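You operate a simulated robot arm through the tools that you are given. There is no shell and no other tool. Be economical: measure what you need, move in short steps, check, and stop when the job is done.

Carry out the task below with a simulated robot arm. There is one attempt and no reset: what you move stays moved.

## Task
Take the small carton labelled "nuts" from the top of the steel table and put it on top of the grey primer tin.
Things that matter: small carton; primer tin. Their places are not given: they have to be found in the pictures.

The check looks at the end state, three seconds after you hand in, the way a careful person would. Anything else that was tipped, shoved, dropped, spilled or broken makes it a failure.

## Robot
A 6-joint arm with a two-finger parallel gripper, fixed in place. Base frame: the origin is at the foot of the arm, x ahead of it, y to its left, z up; the work surface is at about z = 0. Units: m, degrees, N and s.
With the tool pointing down near the work surface it reaches from about 0.16 to 0.42 m from the base axis. Its first joint turns from -66.0 to 66.0 degrees. Payload 1.57 kg.
Tool frame: the origin (TCP) lies between the finger pads and is the grasp point; the fingertips stand 0.03 m ahead of it; z points along the fingers, y is the line along which they close. The gripper opens to 0.08 m. The fingers are 0.017 m wide and 0.012 m thick; the gripper's body (0.04 by 0.082 m) begins 0.08 m behind the TCP.
Orientation is that of the tool frame in the base frame, as a unit quaternion [x, y, z, w]. With the fingers straight down and closing along the base's y, the tool's x points along the base's -x, its y along +y and its z along -z.

## Interface
- The arm moves only by the tool apply_moves. Its argument "rows" is a list of rows, each an object (a shift or turn left out is 0, a gripper value left out holds the last) with "fingers": the finger opening in m, from 0 to 0.08; "dp": the shift along the base's x, y, z in m, a list of three; "angular": the turn, a rotation vector about the base's x, y, z in degrees, a list of three. In form: [{"fingers": fingers, "dp": [x, y, z], "angular": [rx, ry, rz]}, ...]. A call has 1 to 10 rows; each row shifts and turns the commanded pose from where the row before left it. Each row takes 0.2 s and may step no farther than 0.05 m and 8.6 degrees from the row before; otherwise, or with a gripper value out of range, the whole call is refused. A pose out of reach is approached as far as the arm can. The call stops where the force on the tool passes 40 N (or 10 N more than at its start, if that is more) or the arm is blocked; 0.2 s more then pass. Each finger travels about 0.153 m/s and halts on what it meets, pressing with about 30 N; the grip force reading is that of the motor and also rises with nothing between the fingers. The clock runs only during rows and for 0.2 s after the last one: add rows that do not move to give the fingers time. It gives the time, the measured TCP pose, the force on the tool (base axes), the opening and the grip force at its end, in the units of the frame above (readings bear some noise), and new pictures: "views" is both (left out), scene, wrist or none.
- Cameras (640 x 400 px; columns grow to the right, rows downward): "scene" is fixed at [0.0615, -0.337, 0.4252]; the picture's right is [0.73, -0.69, 0.00], its down [-0.39, -0.41, -0.83] and it looks along [0.57, 0.60, -0.56] (base axes); focal length 214 px, centre (320, 200). "wrist" rides on the gripper at [-0.032, 0, -0.078] in the tool frame; the picture's right is [0.00, -1.00, 0.00], its down [0.97, 0.00, -0.24] and it looks along [0.24, 0.00, 0.97] (tool axes); focal length 218 px, centre (320, 200).
- probe_pixels(camera, pixels): there is no depth. For up to 12 entries [column, row, z] of the newest picture of that camera ("zoom" is the newest enlarged one), the place [x, y] in the base frame at which the ray of that pixel passes the height z, good to about 0.003 m. It takes no simulated time.
- enlarge(camera, box): a new picture of the part [left, top, right, bottom] of that camera's present view, enlarged. It takes no simulated time.
- job_done(): hands the job in; it is judged then, once.

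Keep the steps short. Do not move on a guess: measure, check each grasp and each placing, and mend mistakes. In all there are 60 turns and 120 pictures (those below and enlarged ones count). Leave the gripper open and the arm clear of the work at the hand-in unless told otherwise, and finish with a single line.

The tools are called after ">>>" as a command line: name --argument value ..., lists and objects as JSON in quotes. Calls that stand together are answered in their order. apply_moves: Moves the arm, as the interface text tells. Its arguments: {"type":"object","properties":{"rows":{"type":"array"},"views":{"type":"string","enum":["both","scene","wrist","none"]}},"required":["rows"]} The other tools are called the same way: probe_pixels (camera, pixels) gives the place at which the rays of pixels pass given heights; enlarge (camera, box) takes an enlarged picture of a part of a camera's view; job_done () hands the job in.

At the start:

```text
time: 0.0
position: [0.2283, -0.0265, 0.2915]
orientation: [0.0, 1.0, 0.0, 0.0]
ft_force: [0.3, -0.9, 0.1]
width: 0.0799
grip_force: 0.0
```

scene: 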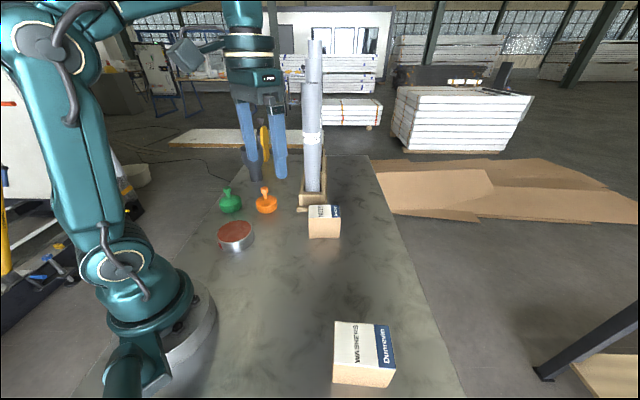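
wrist: 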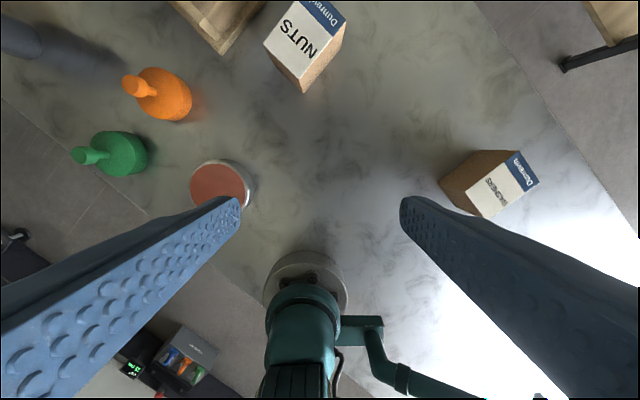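

The NUTS carton is at about (324,221) in the scene. A round tin with a reddish top is at (236,236), and there is something dark near (255,168). I'll enlarge both views to identify them.

>>> enlarge --camera "scene" --box '[200, 140, 360, 260]'

>>> enlarge --camera "wrist" --box '[0, 0, 360, 225]'

```text
3.33 times, centred on (280, 200) of scene
```

zoom: 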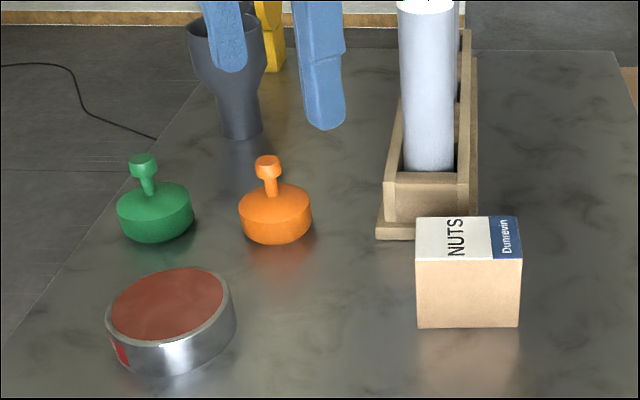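

```text
1.78 times, centred on (180, 112) of wrist
```

zoom: 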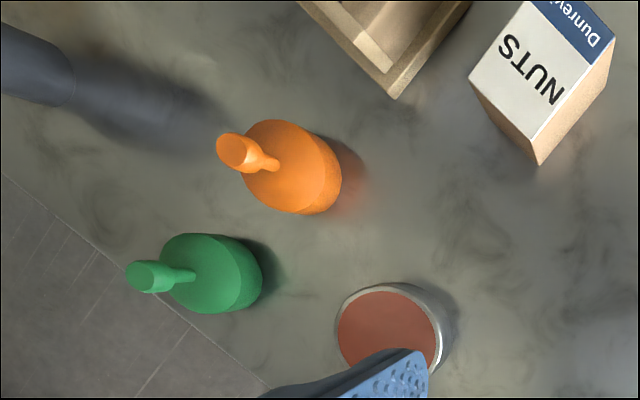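

The tin with the red-brown fill and steel wall looks like the primer tin, and I'll check it more closely. I'll also measure the carton's and tin's corners.

>>> enlarge --camera "scene" --box '[204, 210, 268, 250]'

>>> probe_pixels --camera "scene" --pixels '[[309.1, 238.1, 0], [339.4, 238.1, 0], [308.8, 218, 0.04], [308.8, 218, 0.05], [340.6, 218.6, 0.04], [340.6, 218.6, 0.05], [309.4, 204.8, 0.04], [338.8, 204.8, 0.04], [309.4, 204.8, 0.05], [338.8, 204.8, 0.05]]'

>>> probe_pixels --camera "wrist" --pixels '[[264, 43, 0.04], [302, 79, 0.04], [345, 22, 0.04], [302, 93, 0], [264, 43, 0.05], [302, 79, 0.05], [345, 22, 0.05], [190, 185, 0.025], [255, 185, 0.025], [220, 160, 0.025], [229, 0, 0.05], [221, 54, 0.03]]'

```text
10.00 times, centred on (236, 230) of scene
```

zoom: 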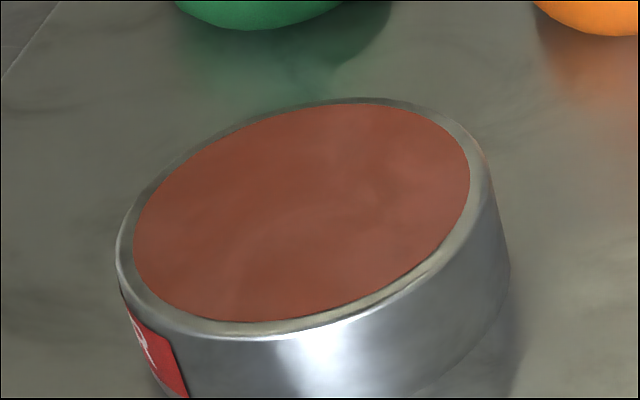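

```text
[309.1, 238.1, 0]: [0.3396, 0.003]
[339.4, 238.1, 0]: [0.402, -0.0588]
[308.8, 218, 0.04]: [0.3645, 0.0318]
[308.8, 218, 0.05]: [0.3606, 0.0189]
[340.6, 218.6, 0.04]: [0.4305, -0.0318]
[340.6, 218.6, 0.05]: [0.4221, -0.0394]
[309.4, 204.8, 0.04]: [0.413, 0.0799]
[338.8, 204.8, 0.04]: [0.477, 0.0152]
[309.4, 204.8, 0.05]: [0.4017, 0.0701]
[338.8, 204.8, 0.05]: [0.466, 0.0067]
```

```text
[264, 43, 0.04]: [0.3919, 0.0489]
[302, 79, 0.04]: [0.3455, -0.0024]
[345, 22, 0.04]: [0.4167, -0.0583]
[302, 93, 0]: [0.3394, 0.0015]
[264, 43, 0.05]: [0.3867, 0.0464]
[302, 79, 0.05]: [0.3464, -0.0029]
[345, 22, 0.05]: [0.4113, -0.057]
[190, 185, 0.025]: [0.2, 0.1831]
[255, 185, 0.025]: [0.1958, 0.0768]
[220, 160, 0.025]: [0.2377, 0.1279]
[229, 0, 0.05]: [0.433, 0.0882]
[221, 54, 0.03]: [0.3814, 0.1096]
```

The tin matches: steel-grey wall, red-oxide primer inside, red label. The carton is about 0.087 × 0.057 m and turned 45°, so I'll grip it across the short side. Next I'll measure the tin's rim and base, the tray beside the carton, and the far knobs.

>>> probe_pixels --camera "zoom" --pixels '[[117, 250, 0.03], [492, 190, 0.03], [350, 97, 0.03], [250, 340, 0.03], [117, 250, 0.04], [492, 190, 0.04], [350, 97, 0.04], [250, 340, 0.04]]'

>>> probe_pixels --camera "scene" --pixels '[[238, 251.9, 0], [296.8, 212, 0], [325, 207.5, 0], [313, 191, 0.01], [308.8, 218, 0.06], [308.8, 218, 0.065], [340.6, 218.6, 0.065], [309.4, 204.8, 0.065], [338.8, 204.8, 0.065], [216, 205, 0], [230, 212, 0], [266, 213, 0]]'

>>> probe_pixels --camera "wrist" --pixels '[[302, 79, 0.065], [264, 43, 0.065], [345, 22, 0.065], [190, 182, 0.035], [255, 182, 0.035], [220, 160, 0.035], [222, 54, 0.0], [170, 0, 0.03], [229, 45, 0.03], [265, 0, 0.03]]'

```text
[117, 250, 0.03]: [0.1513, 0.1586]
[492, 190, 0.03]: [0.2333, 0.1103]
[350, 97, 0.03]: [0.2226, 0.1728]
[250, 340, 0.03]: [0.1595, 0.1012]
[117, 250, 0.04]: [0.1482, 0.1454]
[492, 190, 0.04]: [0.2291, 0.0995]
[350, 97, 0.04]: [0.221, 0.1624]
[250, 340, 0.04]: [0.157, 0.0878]
```

```text
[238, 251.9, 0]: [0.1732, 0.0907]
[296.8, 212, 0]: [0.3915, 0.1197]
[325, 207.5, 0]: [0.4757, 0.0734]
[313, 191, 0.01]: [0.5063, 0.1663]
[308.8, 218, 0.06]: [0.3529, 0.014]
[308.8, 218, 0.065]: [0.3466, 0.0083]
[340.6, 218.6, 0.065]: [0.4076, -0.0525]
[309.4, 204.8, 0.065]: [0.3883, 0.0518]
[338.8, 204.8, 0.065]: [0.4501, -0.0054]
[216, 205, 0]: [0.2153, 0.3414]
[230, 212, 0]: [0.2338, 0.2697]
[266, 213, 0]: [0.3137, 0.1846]
```

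```text
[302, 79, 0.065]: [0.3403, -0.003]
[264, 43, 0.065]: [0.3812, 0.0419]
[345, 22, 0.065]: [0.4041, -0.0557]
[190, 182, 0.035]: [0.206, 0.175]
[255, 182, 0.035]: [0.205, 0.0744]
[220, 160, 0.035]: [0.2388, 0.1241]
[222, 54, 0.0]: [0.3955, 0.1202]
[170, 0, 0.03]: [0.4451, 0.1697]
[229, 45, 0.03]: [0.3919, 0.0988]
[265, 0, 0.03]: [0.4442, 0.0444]
```

The carton is centred near (0.392, -0.006), is about 0.067 m high, and its short axis runs along (0.7, 0.7). The tray is about 3 cm beyond the far finger's place. I'll turn -45° and go above the carton at z = 0.20.

>>> apply_moves --rows '[{"fingers": 0.08, "dp": [0.0273, 0.0034, -0.0153], "angular": [0, 0, -7.5]}, {"dp": [0.0273, 0.0034, -0.0153], "angular": [0, 0, -7.5]}, {"dp": [0.0273, 0.0034, -0.0153], "angular": [0, 0, -7.5]}, {"dp": [0.0273, 0.0034, -0.0153], "angular": [0, 0, -7.5]}, {"dp": [0.0273, 0.0034, -0.0153], "angular": [0, 0, -7.5]}, {"dp": [0.0273, 0.0034, -0.0153], "angular": [0, 0, -7.5]}, {}]'

```text
time: 1.6
position: [0.3733, -0.0078, 0.1914]
orientation: [0.383, 0.924, 0.0, 0.0]
ft_force: [-0.1, -0.5, 0.3]
width: 0.0801
grip_force: 0.1
out of reach, approached as far as the arm can: row 6
```

scene: 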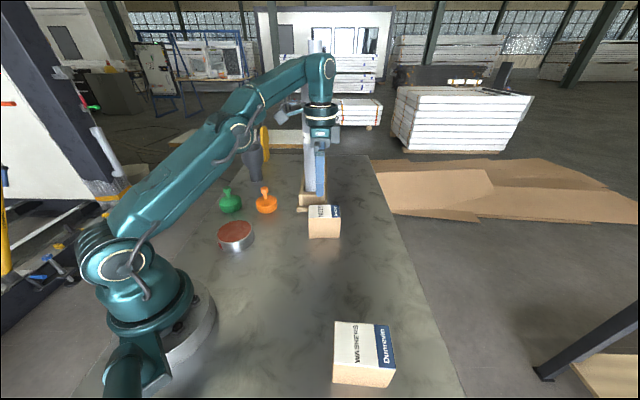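
wrist: 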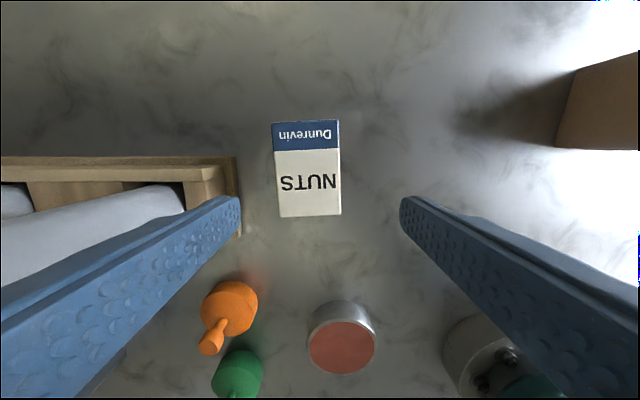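

The wrist view is aligned with the carton. The far reach stopped at x = 0.373 at this height, and going lower should extend it. I'll measure the carton top and the tray edge from here.

>>> probe_pixels --camera "wrist" --pixels '[[272, 121, 0.067], [339, 120, 0.067], [341, 215, 0.067], [280, 217, 0.067], [236, 157, 0.03], [241, 235, 0.0], [236, 157, 0.0], [341, 362, 0.035], [308, 345, 0.035], [376, 345, 0.035], [342, 300, 0.035], [342, 373, 0.035]]'

>>> enlarge --camera "wrist" --box '[200, 80, 440, 230]'

```text
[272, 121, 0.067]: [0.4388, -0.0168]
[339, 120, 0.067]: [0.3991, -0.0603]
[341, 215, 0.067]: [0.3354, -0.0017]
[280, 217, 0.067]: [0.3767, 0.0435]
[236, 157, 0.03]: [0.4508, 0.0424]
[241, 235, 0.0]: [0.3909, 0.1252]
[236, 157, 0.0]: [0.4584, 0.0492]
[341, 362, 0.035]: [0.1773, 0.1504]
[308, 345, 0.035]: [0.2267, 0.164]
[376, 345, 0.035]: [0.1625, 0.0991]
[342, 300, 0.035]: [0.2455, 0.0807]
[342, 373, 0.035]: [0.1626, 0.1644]
```

```text
2.67 times, centred on (320, 155) of wrist
```

zoom: 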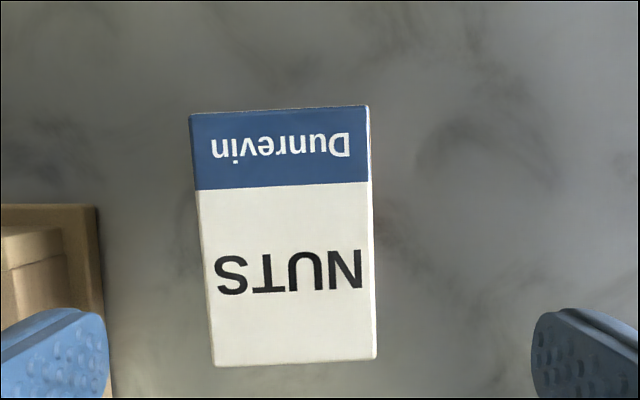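

The carton centre from here is (0.3875, -0.009), with its short axis about 46.5°. Before going down to carton height I'll descend to z ≈ 0.14, turn +1.5°, and read the true position.

>>> apply_moves --rows '[{"dp": [0, 0, -0.03], "angular": [0, 0, 1.5]}, {"dp": [0, 0, -0.03]}, {}]' --views "none"

```text
time: 2.4
position: [0.376, -0.0062, 0.1315]
orientation: [0.37, 0.929, 0.0, 0.001]
ft_force: [-0.2, 0.0, 0.1]
width: 0.08
grip_force: 0.0
```

The arm followed from where it had stopped, so I'll correct by (+0.0115, -0.0026) and look.

>>> apply_moves --rows '[{"dp": [0.0115, -0.0026, -0.008]}, {}]'

```text
time: 3.0
position: [0.3863, -0.0114, 0.1218]
orientation: [0.371, 0.929, -0.001, 0.0]
ft_force: [0.9, -0.2, 1.0]
width: 0.08
grip_force: 0.1
```

scene: 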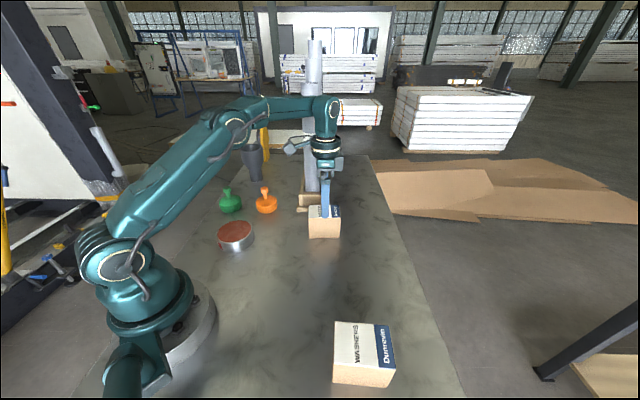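
wrist: 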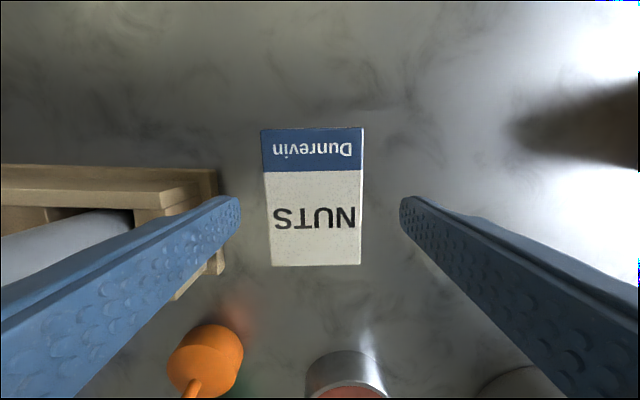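

Sideways, the carton is about 6 px left of the fingers' centreline, and I'll measure the exact corners again.

>>> probe_pixels --camera "wrist" --pixels '[[261, 128, 0.067], [364, 127, 0.067], [360, 265, 0.067], [271, 266, 0.067], [240, 200, 0.092], [400, 200, 0.092]]'

```text
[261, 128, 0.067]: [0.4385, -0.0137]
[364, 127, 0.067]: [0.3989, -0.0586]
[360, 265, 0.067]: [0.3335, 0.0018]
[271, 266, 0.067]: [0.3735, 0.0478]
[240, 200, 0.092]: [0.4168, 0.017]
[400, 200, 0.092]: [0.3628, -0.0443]
```

The centre is (0.386, -0.006), so I'll shift (+0.001, +0.0045). Then I'll go down in 2 cm rows to z ≈ 0.042, which leaves the tips 1.2 cm above the table.

>>> apply_moves --rows '[{"dp": [0.001, 0.0045, 0]}, {"dp": [0, 0, -0.02]}, {"dp": [0, 0, -0.02]}, {"dp": [0, 0, -0.02]}, {"dp": [0, 0, -0.02]}, {}]'

```text
time: 4.4
position: [0.3867, -0.0043, 0.0435]
orientation: [0.37, 0.929, 0.0, 0.0]
ft_force: [-0.5, 0.3, 0.1]
width: 0.0802
grip_force: 0.0
```

scene: 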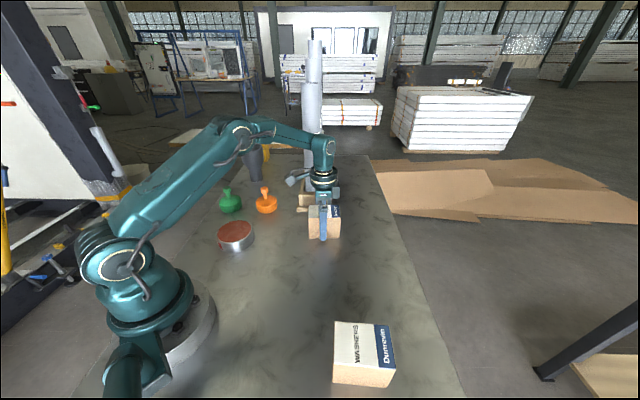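
wrist: 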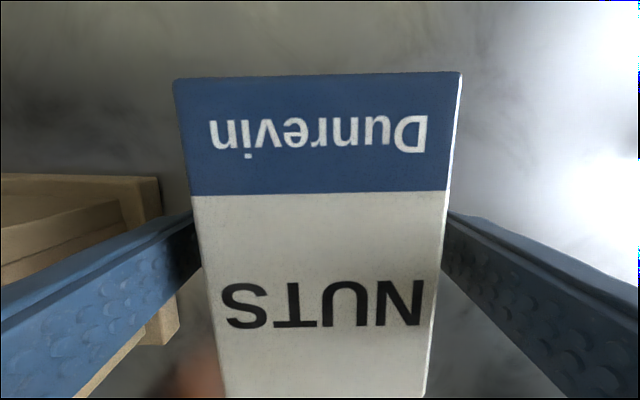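

The fingers straddle the carton with nothing touched. Now I'll close and let the grip settle.

>>> apply_moves --rows '[{"fingers": 0.05}, {"fingers": 0.05}, {"fingers": 0.05}]'

```text
time: 5.2
position: [0.3868, -0.0048, 0.0423]
orientation: [0.371, 0.929, 0.001, 0.0]
ft_force: [-0.2, 0.0, 0.6]
width: 0.058
grip_force: 30.1
```

scene: 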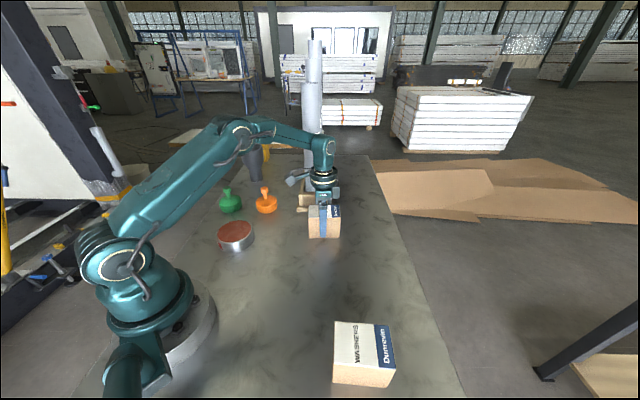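
wrist: 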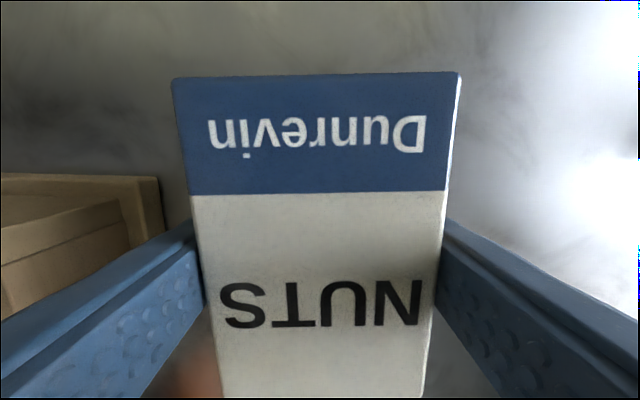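

The grip holds at 0.058 m and 30 N. I'll lift 6 cm gently and check for slip and weight.

>>> apply_moves --rows '[{"dp": [0, 0, 0.01]}, {"dp": [0, 0, 0.015]}, {"dp": [0, 0, 0.02]}, {"dp": [0, 0, 0.02]}, {}]'

```text
time: 6.4
position: [0.3866, -0.0055, 0.1096]
orientation: [0.37, 0.929, 0.0, -0.001]
ft_force: [-0.4, -0.3, -2.9]
width: 0.0576
grip_force: 30.1
```

scene: 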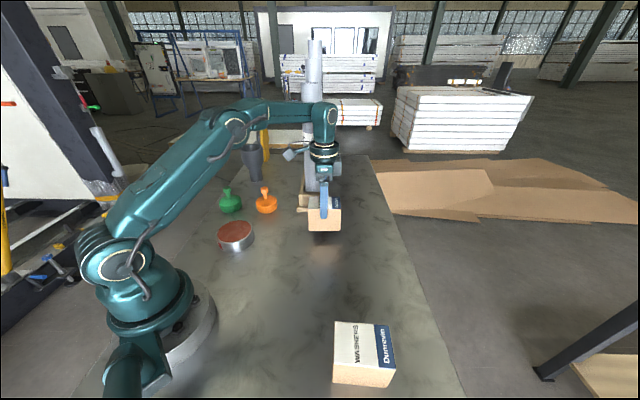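
wrist: 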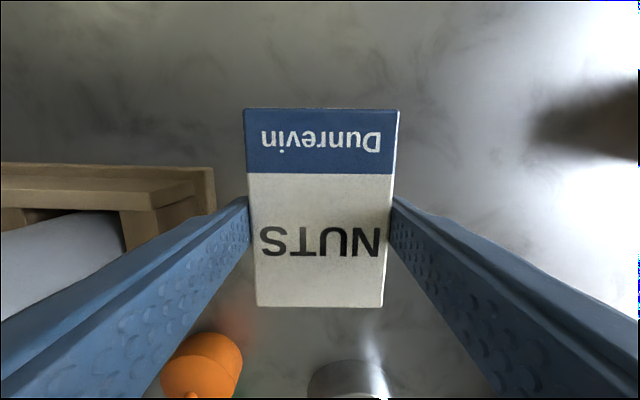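

In the wrist view the carton top is now 155 px wide, down from about 270, so it slid down roughly 2.5 cm in the fingers. I'll lower it 3 cm straight away for safety, then check whether it's still sliding.

>>> apply_moves --rows '[{"dp": [0, 0, -0.015]}, {"dp": [0, 0, -0.012]}]'

```text
time: 7.0
position: [0.3874, -0.0051, 0.0819]
orientation: [0.371, 0.929, 0.0, 0.001]
ft_force: [0.8, 0.9, -3.4]
width: 0.0576
grip_force: 29.9
```

scene: 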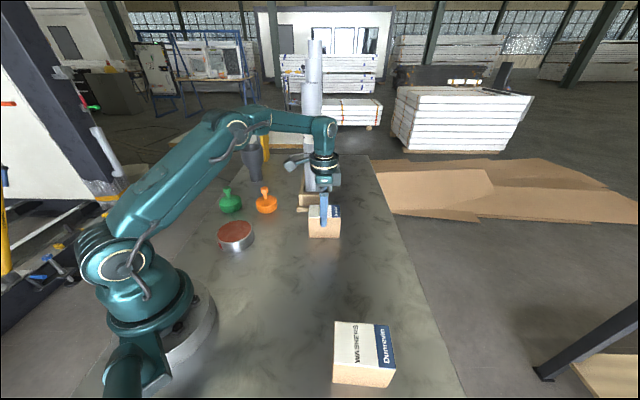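
wrist: 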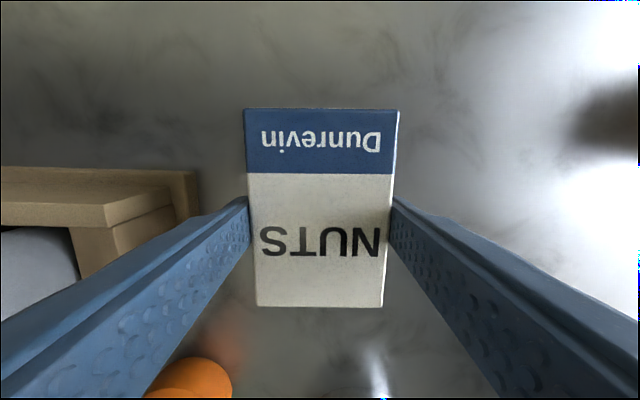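

The picture is unchanged, so the carton is hanging steadily now (-3.4 N, about 0.3 kg). The hold is near its top edge, though, so I'll set it back on the table and regrip properly. Its base is about 1 cm up, and I'll lower until I feel contact.

>>> apply_moves --rows '[{"dp": [0, 0, -0.004]}, {"dp": [0, 0, -0.004]}, {"dp": [0, 0, -0.003]}, {}]' --views "wrist"

```text
time: 8.0
position: [0.3888, -0.0048, 0.0723]
orientation: [0.37, 0.929, 0.001, 0.003]
ft_force: [3.5, -1.6, 30.0]
width: 0.0578
grip_force: 29.6
```

wrist: 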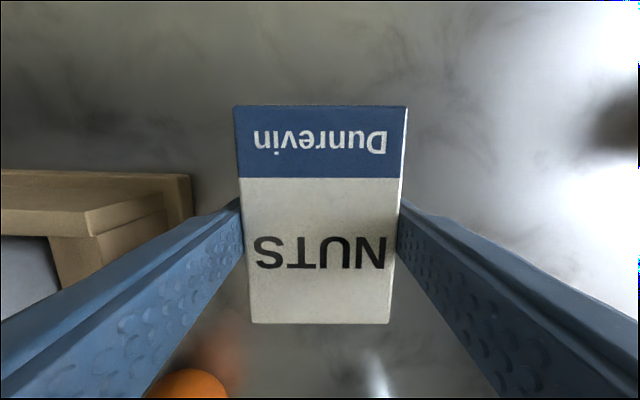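

The carton is back on the table (30 N contact). I'll open, go back down 3 cm, and regrip.

>>> apply_moves --rows '[{"dp": [0, 0, 0.002]}, {"fingers": 0.08}, {"fingers": 0.08}, {"fingers": 0.08}]' --views "both"

```text
time: 9.0
position: [0.3868, -0.0054, 0.0721]
orientation: [0.37, 0.929, 0.0, 0.0]
ft_force: [-0.3, 0.4, 0.7]
width: 0.0799
grip_force: 0.0
```

scene: 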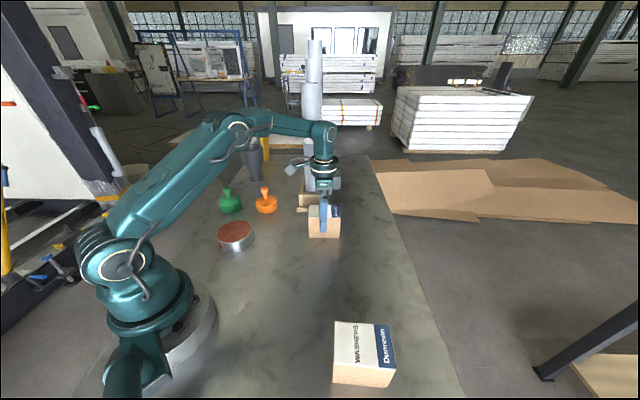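
wrist: 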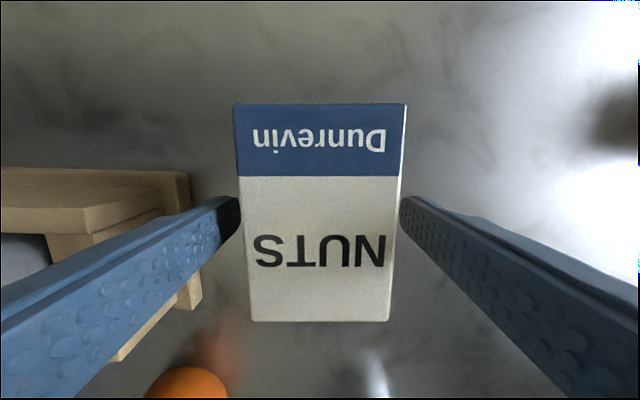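

The carton stands square and unmoved. I'll lower 3.2 cm and close, with extra settling time.

>>> apply_moves --rows '[{"dp": [0, 0, -0.016]}, {"dp": [0, 0, -0.016]}, {}, {"fingers": 0.04}, {"fingers": 0.04}, {"fingers": 0.04}, {"fingers": 0.04}]' --views "wrist"

>>> apply_moves --rows '[{"dp": [0, 0, 0.005]}, {"dp": [0, 0, 0.005]}, {}]' --views "wrist"

```text
time: 10.6
position: [0.3875, -0.0046, 0.0392]
orientation: [0.37, 0.929, 0.0, -0.001]
ft_force: [0.9, -0.2, 0.5]
width: 0.0577
grip_force: 30.0
```

wrist: 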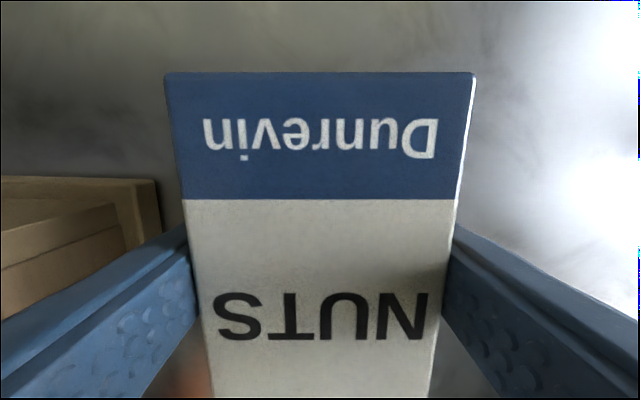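

```text
time: 11.4
position: [0.3858, -0.0049, 0.0506]
orientation: [0.371, 0.929, 0.0, 0.0]
ft_force: [-0.5, 0.0, -4.3]
width: 0.0578
grip_force: 29.7
```

wrist: 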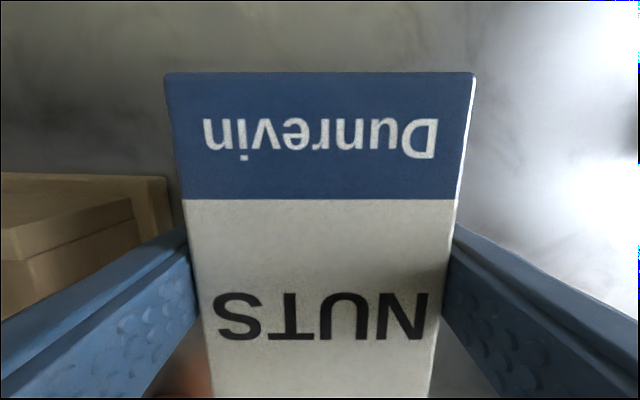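

The carton holds with no slip this time: the picture is identical and the load is -4.3 N. I'll keep lifting to about z = 0.12 and check again.

>>> apply_moves --rows '[{"dp": [0, 0, 0.008]}, {"dp": [0, 0, 0.01]}, {"dp": [0, 0, 0.012]}, {"dp": [0, 0, 0.012]}, {"dp": [0, 0, 0.012]}, {"dp": [0, 0, 0.012]}, {}]' --views "wrist"

```text
time: 13.0
position: [0.3859, -0.0053, 0.1157]
orientation: [0.37, 0.929, 0.0, -0.001]
ft_force: [-0.6, -0.3, -2.1]
width: 0.0578
grip_force: 29.9
```

wrist: 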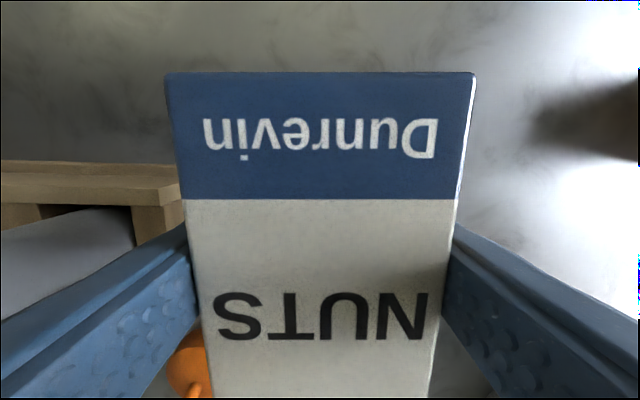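

The hold is firm, with the TCP 0.039 m above the carton base. Before carrying it over, I'll measure the whole tin once more, since my estimates are a few mm apart.

>>> enlarge --camera "scene" --box '[200, 210, 272, 255]'

```text
8.89 times, centred on (236, 232) of scene
```

zoom: 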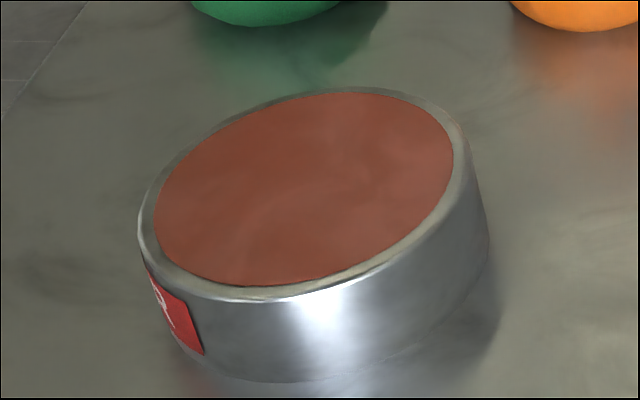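

>>> probe_pixels --camera "zoom" --pixels '[[137, 220, 0.03], [471, 165, 0.03], [350, 87, 0.03], [255, 302, 0.03], [170, 158, 0.03], [440, 222, 0.03], [285, 382, 0], [400, 350, 0], [489, 240, 0], [195, 352, 0], [460, 300, 0]]'

```text
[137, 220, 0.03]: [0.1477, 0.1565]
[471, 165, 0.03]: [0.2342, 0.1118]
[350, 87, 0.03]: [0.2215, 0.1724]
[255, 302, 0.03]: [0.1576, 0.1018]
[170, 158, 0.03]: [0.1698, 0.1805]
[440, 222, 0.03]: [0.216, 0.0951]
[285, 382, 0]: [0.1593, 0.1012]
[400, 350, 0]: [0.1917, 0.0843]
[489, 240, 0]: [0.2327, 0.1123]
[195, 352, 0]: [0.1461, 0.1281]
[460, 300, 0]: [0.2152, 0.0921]
```

The base and rim fits agree: the tin is centred at (0.191, 0.136), with radius 0.048 m and height 0.030 m. I'll carry the carton there in 3 cm steps, with its base about 9 cm up and clear of the knobs.

>>> apply_moves --rows '[{"dp": [-0.012, 0.009, 0.01]}, {"dp": [-0.023, 0.0165, 0.004]}, {"dp": [-0.023, 0.0165, 0]}, {"dp": [-0.023, 0.0165, 0]}, {"dp": [-0.023, 0.0165, 0]}, {"dp": [-0.023, 0.0165, 0]}, {"dp": [-0.023, 0.0165, 0]}, {"dp": [-0.023, 0.0165, 0]}, {"dp": [-0.022, 0.0165, 0]}, {}]'

```text
time: 15.2
position: [0.1924, 0.1357, 0.131]
orientation: [0.37, 0.929, 0.0, 0.001]
ft_force: [-0.5, -0.7, -3.7]
width: 0.058
grip_force: 30.0
```

scene: 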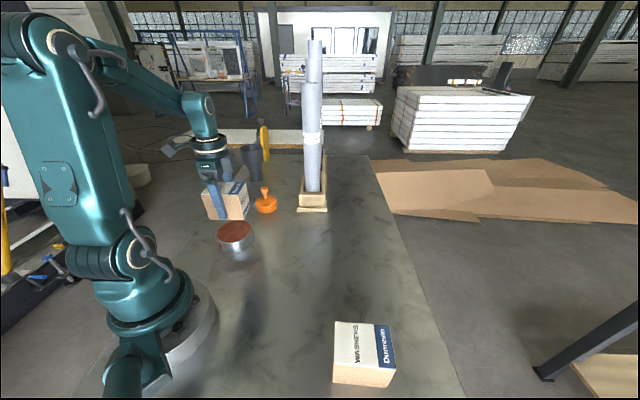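
wrist: 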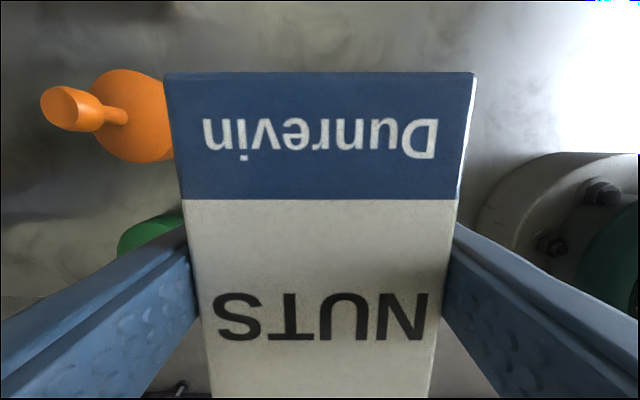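

The TCP is at (0.192, 0.136) over the tin and the hold hasn't changed. I'll lower 5 cm, leaving about 1 cm of gap, and check alignment.

>>> apply_moves --rows '[{"dp": [-0.001, 0, -0.018]}, {"dp": [0, 0, -0.018]}, {"dp": [0, 0, -0.014]}, {}]' --views "scene"

>>> enlarge --camera "scene" --box '[176, 180, 288, 250]'

```text
time: 16.2
position: [0.1926, 0.1359, 0.0804]
orientation: [0.371, 0.929, 0.0, 0.0]
ft_force: [0.0, 0.4, -2.9]
width: 0.0577
grip_force: 29.8
```

scene: 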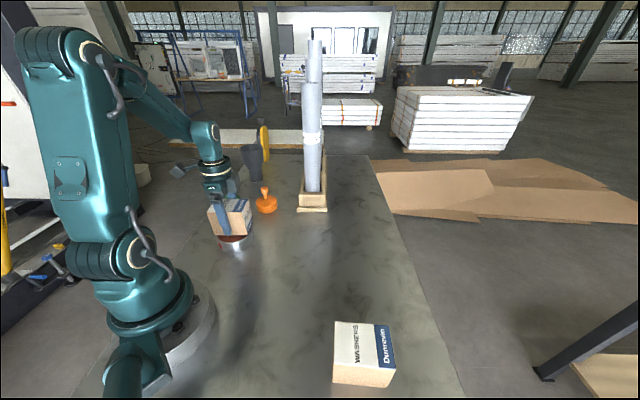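

```text
5.71 times, centred on (232, 215) of scene
```

zoom: 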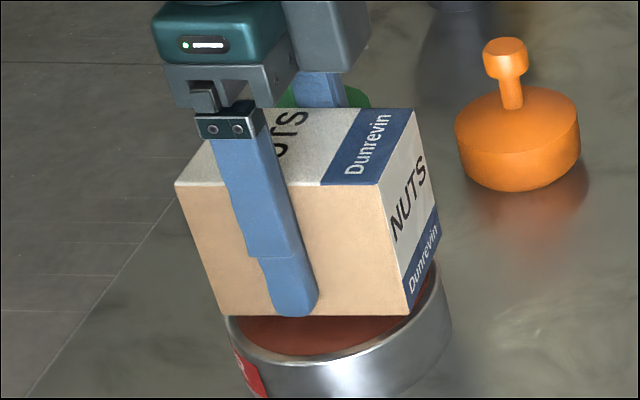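

The gap is about 1 cm. I'll check where the carton's bottom corners fall at z = 0.041.

>>> probe_pixels --camera "zoom" --pixels '[[220, 314, 0.041], [408, 316, 0.041], [438, 245, 0.041]]'

```text
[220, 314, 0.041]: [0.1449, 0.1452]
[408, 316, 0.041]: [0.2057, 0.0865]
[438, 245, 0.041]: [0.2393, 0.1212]
```

The carton centre is (0.192, 0.133), and the tin's is (0.191, 0.136). I'll shift (-0.001, +0.0025) and lower in 2 mm rows towards contact.

>>> apply_moves --rows '[{"dp": [-0.001, 0.0025, -0.003]}, {"dp": [0, 0, -0.003]}, {"dp": [0, 0, -0.002]}, {"dp": [0, 0, -0.001]}, {}]' --views "none"

```text
time: 17.4
position: [0.19, 0.1397, 0.0716]
orientation: [0.37, 0.929, 0.0, 0.001]
ft_force: [-9.4, -4.3, 30.8]
width: 0.0577
grip_force: 30.0
```

There is contact with about 31 N upward. I'll back off 1 mm to relieve the load and look.

>>> apply_moves --rows '[{"dp": [0, 0, 0.001]}, {}]' --views "scene"

>>> enlarge --camera "scene" --box '[176, 185, 288, 255]'

```text
time: 18.0
position: [0.1893, 0.1384, 0.0738]
orientation: [0.371, 0.929, 0.001, 0.0]
ft_force: [0.1, -1.1, -2.8]
width: 0.058
grip_force: 30.0
```

scene: 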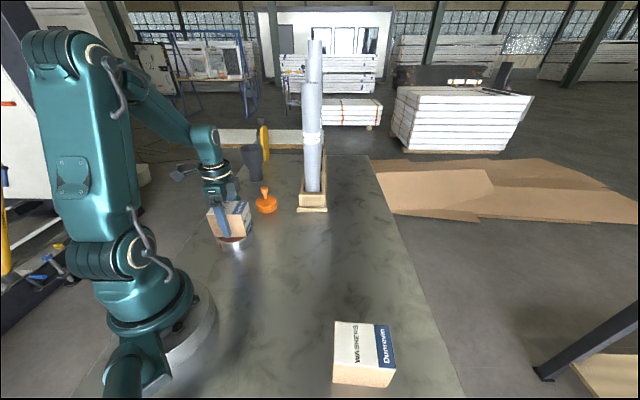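

```text
5.71 times, centred on (232, 220) of scene
```

zoom: 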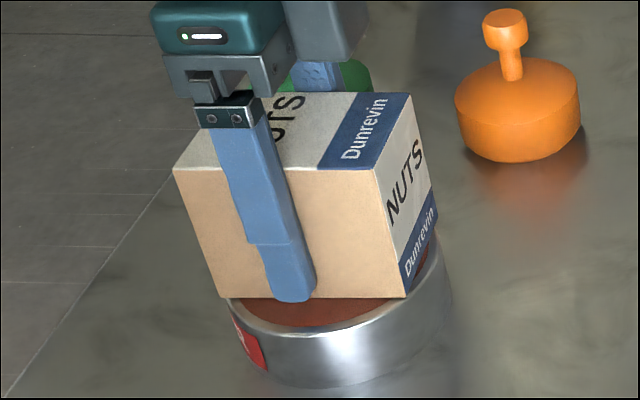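

The carton hangs again about 1 mm above the rim, centred over the tin. I'll lower 0.7 mm and open the fingers gradually.

>>> apply_moves --rows '[{"dp": [0, 0, -0.0007]}, {}, {"fingers": 0.062}, {"fingers": 0.07}, {"fingers": 0.08}, {"fingers": 0.08}]' --views "both"

>>> enlarge --camera "scene" --box '[176, 185, 288, 255]'

```text
time: 19.4
position: [0.1895, 0.1385, 0.0715]
orientation: [0.371, 0.929, 0.0, 0.0]
ft_force: [0.2, -0.3, -0.3]
width: 0.0801
grip_force: 0.1
```

scene: 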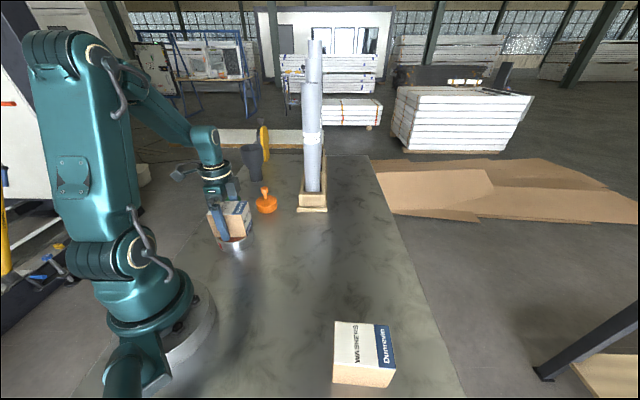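
wrist: 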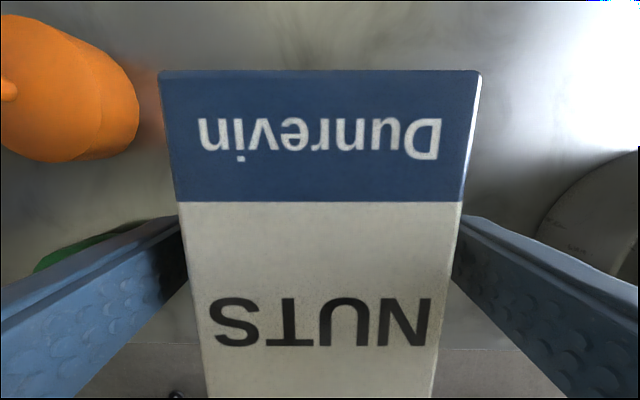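

```text
5.71 times, centred on (232, 220) of scene
```

zoom: 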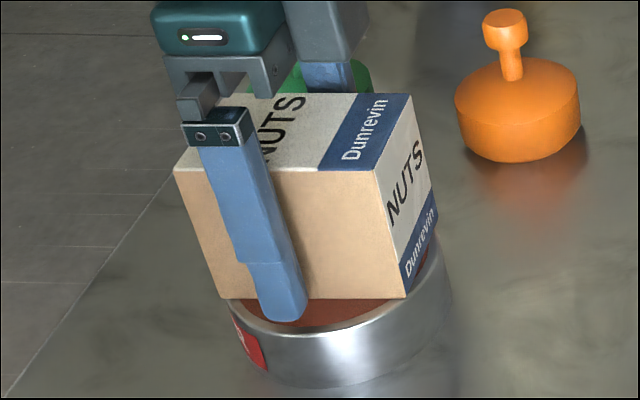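

The carton rests level on the tin and both fingers are free of it. I'll go straight up 11 cm and look.

>>> apply_moves --rows '[{"dp": [0, 0, 0.015]}, {"dp": [0, 0, 0.02]}, {"dp": [0, 0, 0.025]}, {"dp": [0, 0, 0.025]}, {"dp": [0, 0, 0.025]}, {"dp": [0.02, -0.03, 0.02]}, {"dp": [0.02, -0.03, 0.02]}, {}]' --views "both"

>>> enlarge --camera "scene" --box '[176, 185, 288, 255]'

```text
time: 21.2
position: [0.2304, 0.0781, 0.2214]
orientation: [0.37, 0.929, 0.0, -0.001]
ft_force: [0.1, 0.1, 0.5]
width: 0.08
grip_force: 0.1
```

scene: 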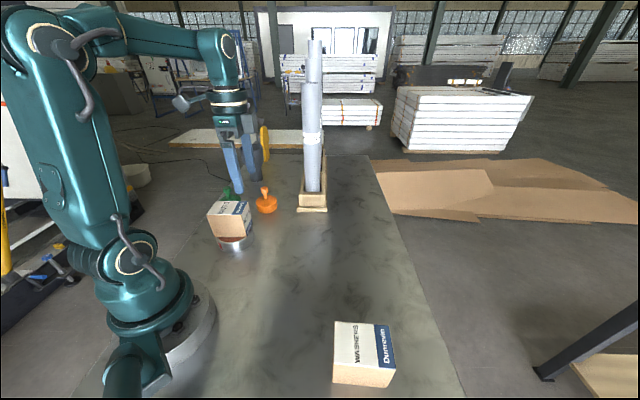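
wrist: 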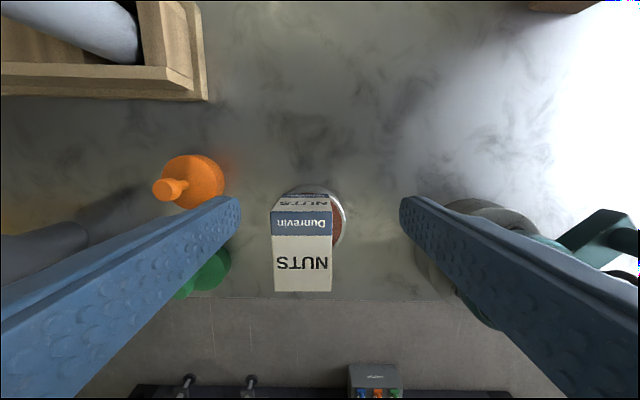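

```text
5.71 times, centred on (232, 220) of scene
```

zoom: 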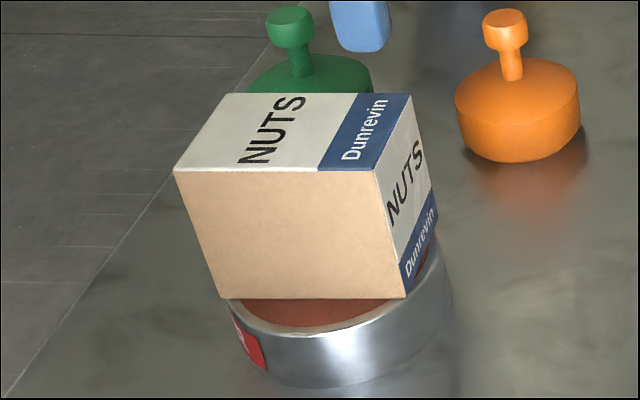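

The carton stands upright on the tin and nothing else has moved. The wrist view hints that it's slightly off-centre, so I'll measure that.

>>> probe_pixels --camera "zoom" --pixels '[[224, 298, 0.03], [405, 298, 0.03], [438, 230, 0.03]]'

>>> probe_pixels --camera "wrist" --pixels '[[271, 212, 0.097], [332, 212, 0.097], [331, 291, 0.097], [275, 291, 0.097], [347, 215, 0.03], [318, 187, 0.03], [345, 230, 0.03]]'

```text
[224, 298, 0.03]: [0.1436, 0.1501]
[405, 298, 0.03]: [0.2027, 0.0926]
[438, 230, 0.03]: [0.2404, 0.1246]
```

```text
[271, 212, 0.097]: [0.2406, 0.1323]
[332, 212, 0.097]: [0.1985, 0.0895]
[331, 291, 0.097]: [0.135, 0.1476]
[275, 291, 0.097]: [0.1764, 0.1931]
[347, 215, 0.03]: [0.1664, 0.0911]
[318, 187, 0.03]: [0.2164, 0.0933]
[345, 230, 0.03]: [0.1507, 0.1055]
```

The carton's centre is within about 4 mm of the tin's, it sits level, and the arm is clear with the gripper open. I'm handing in.

>>> job_done

```text
The job is handed in.
```

The "nuts" carton is on top of the grey primer tin, level and within about 4 mm of centre; it slipped in the fingers on the first lift, so I set it down and regripped, and I saw nothing else moved.
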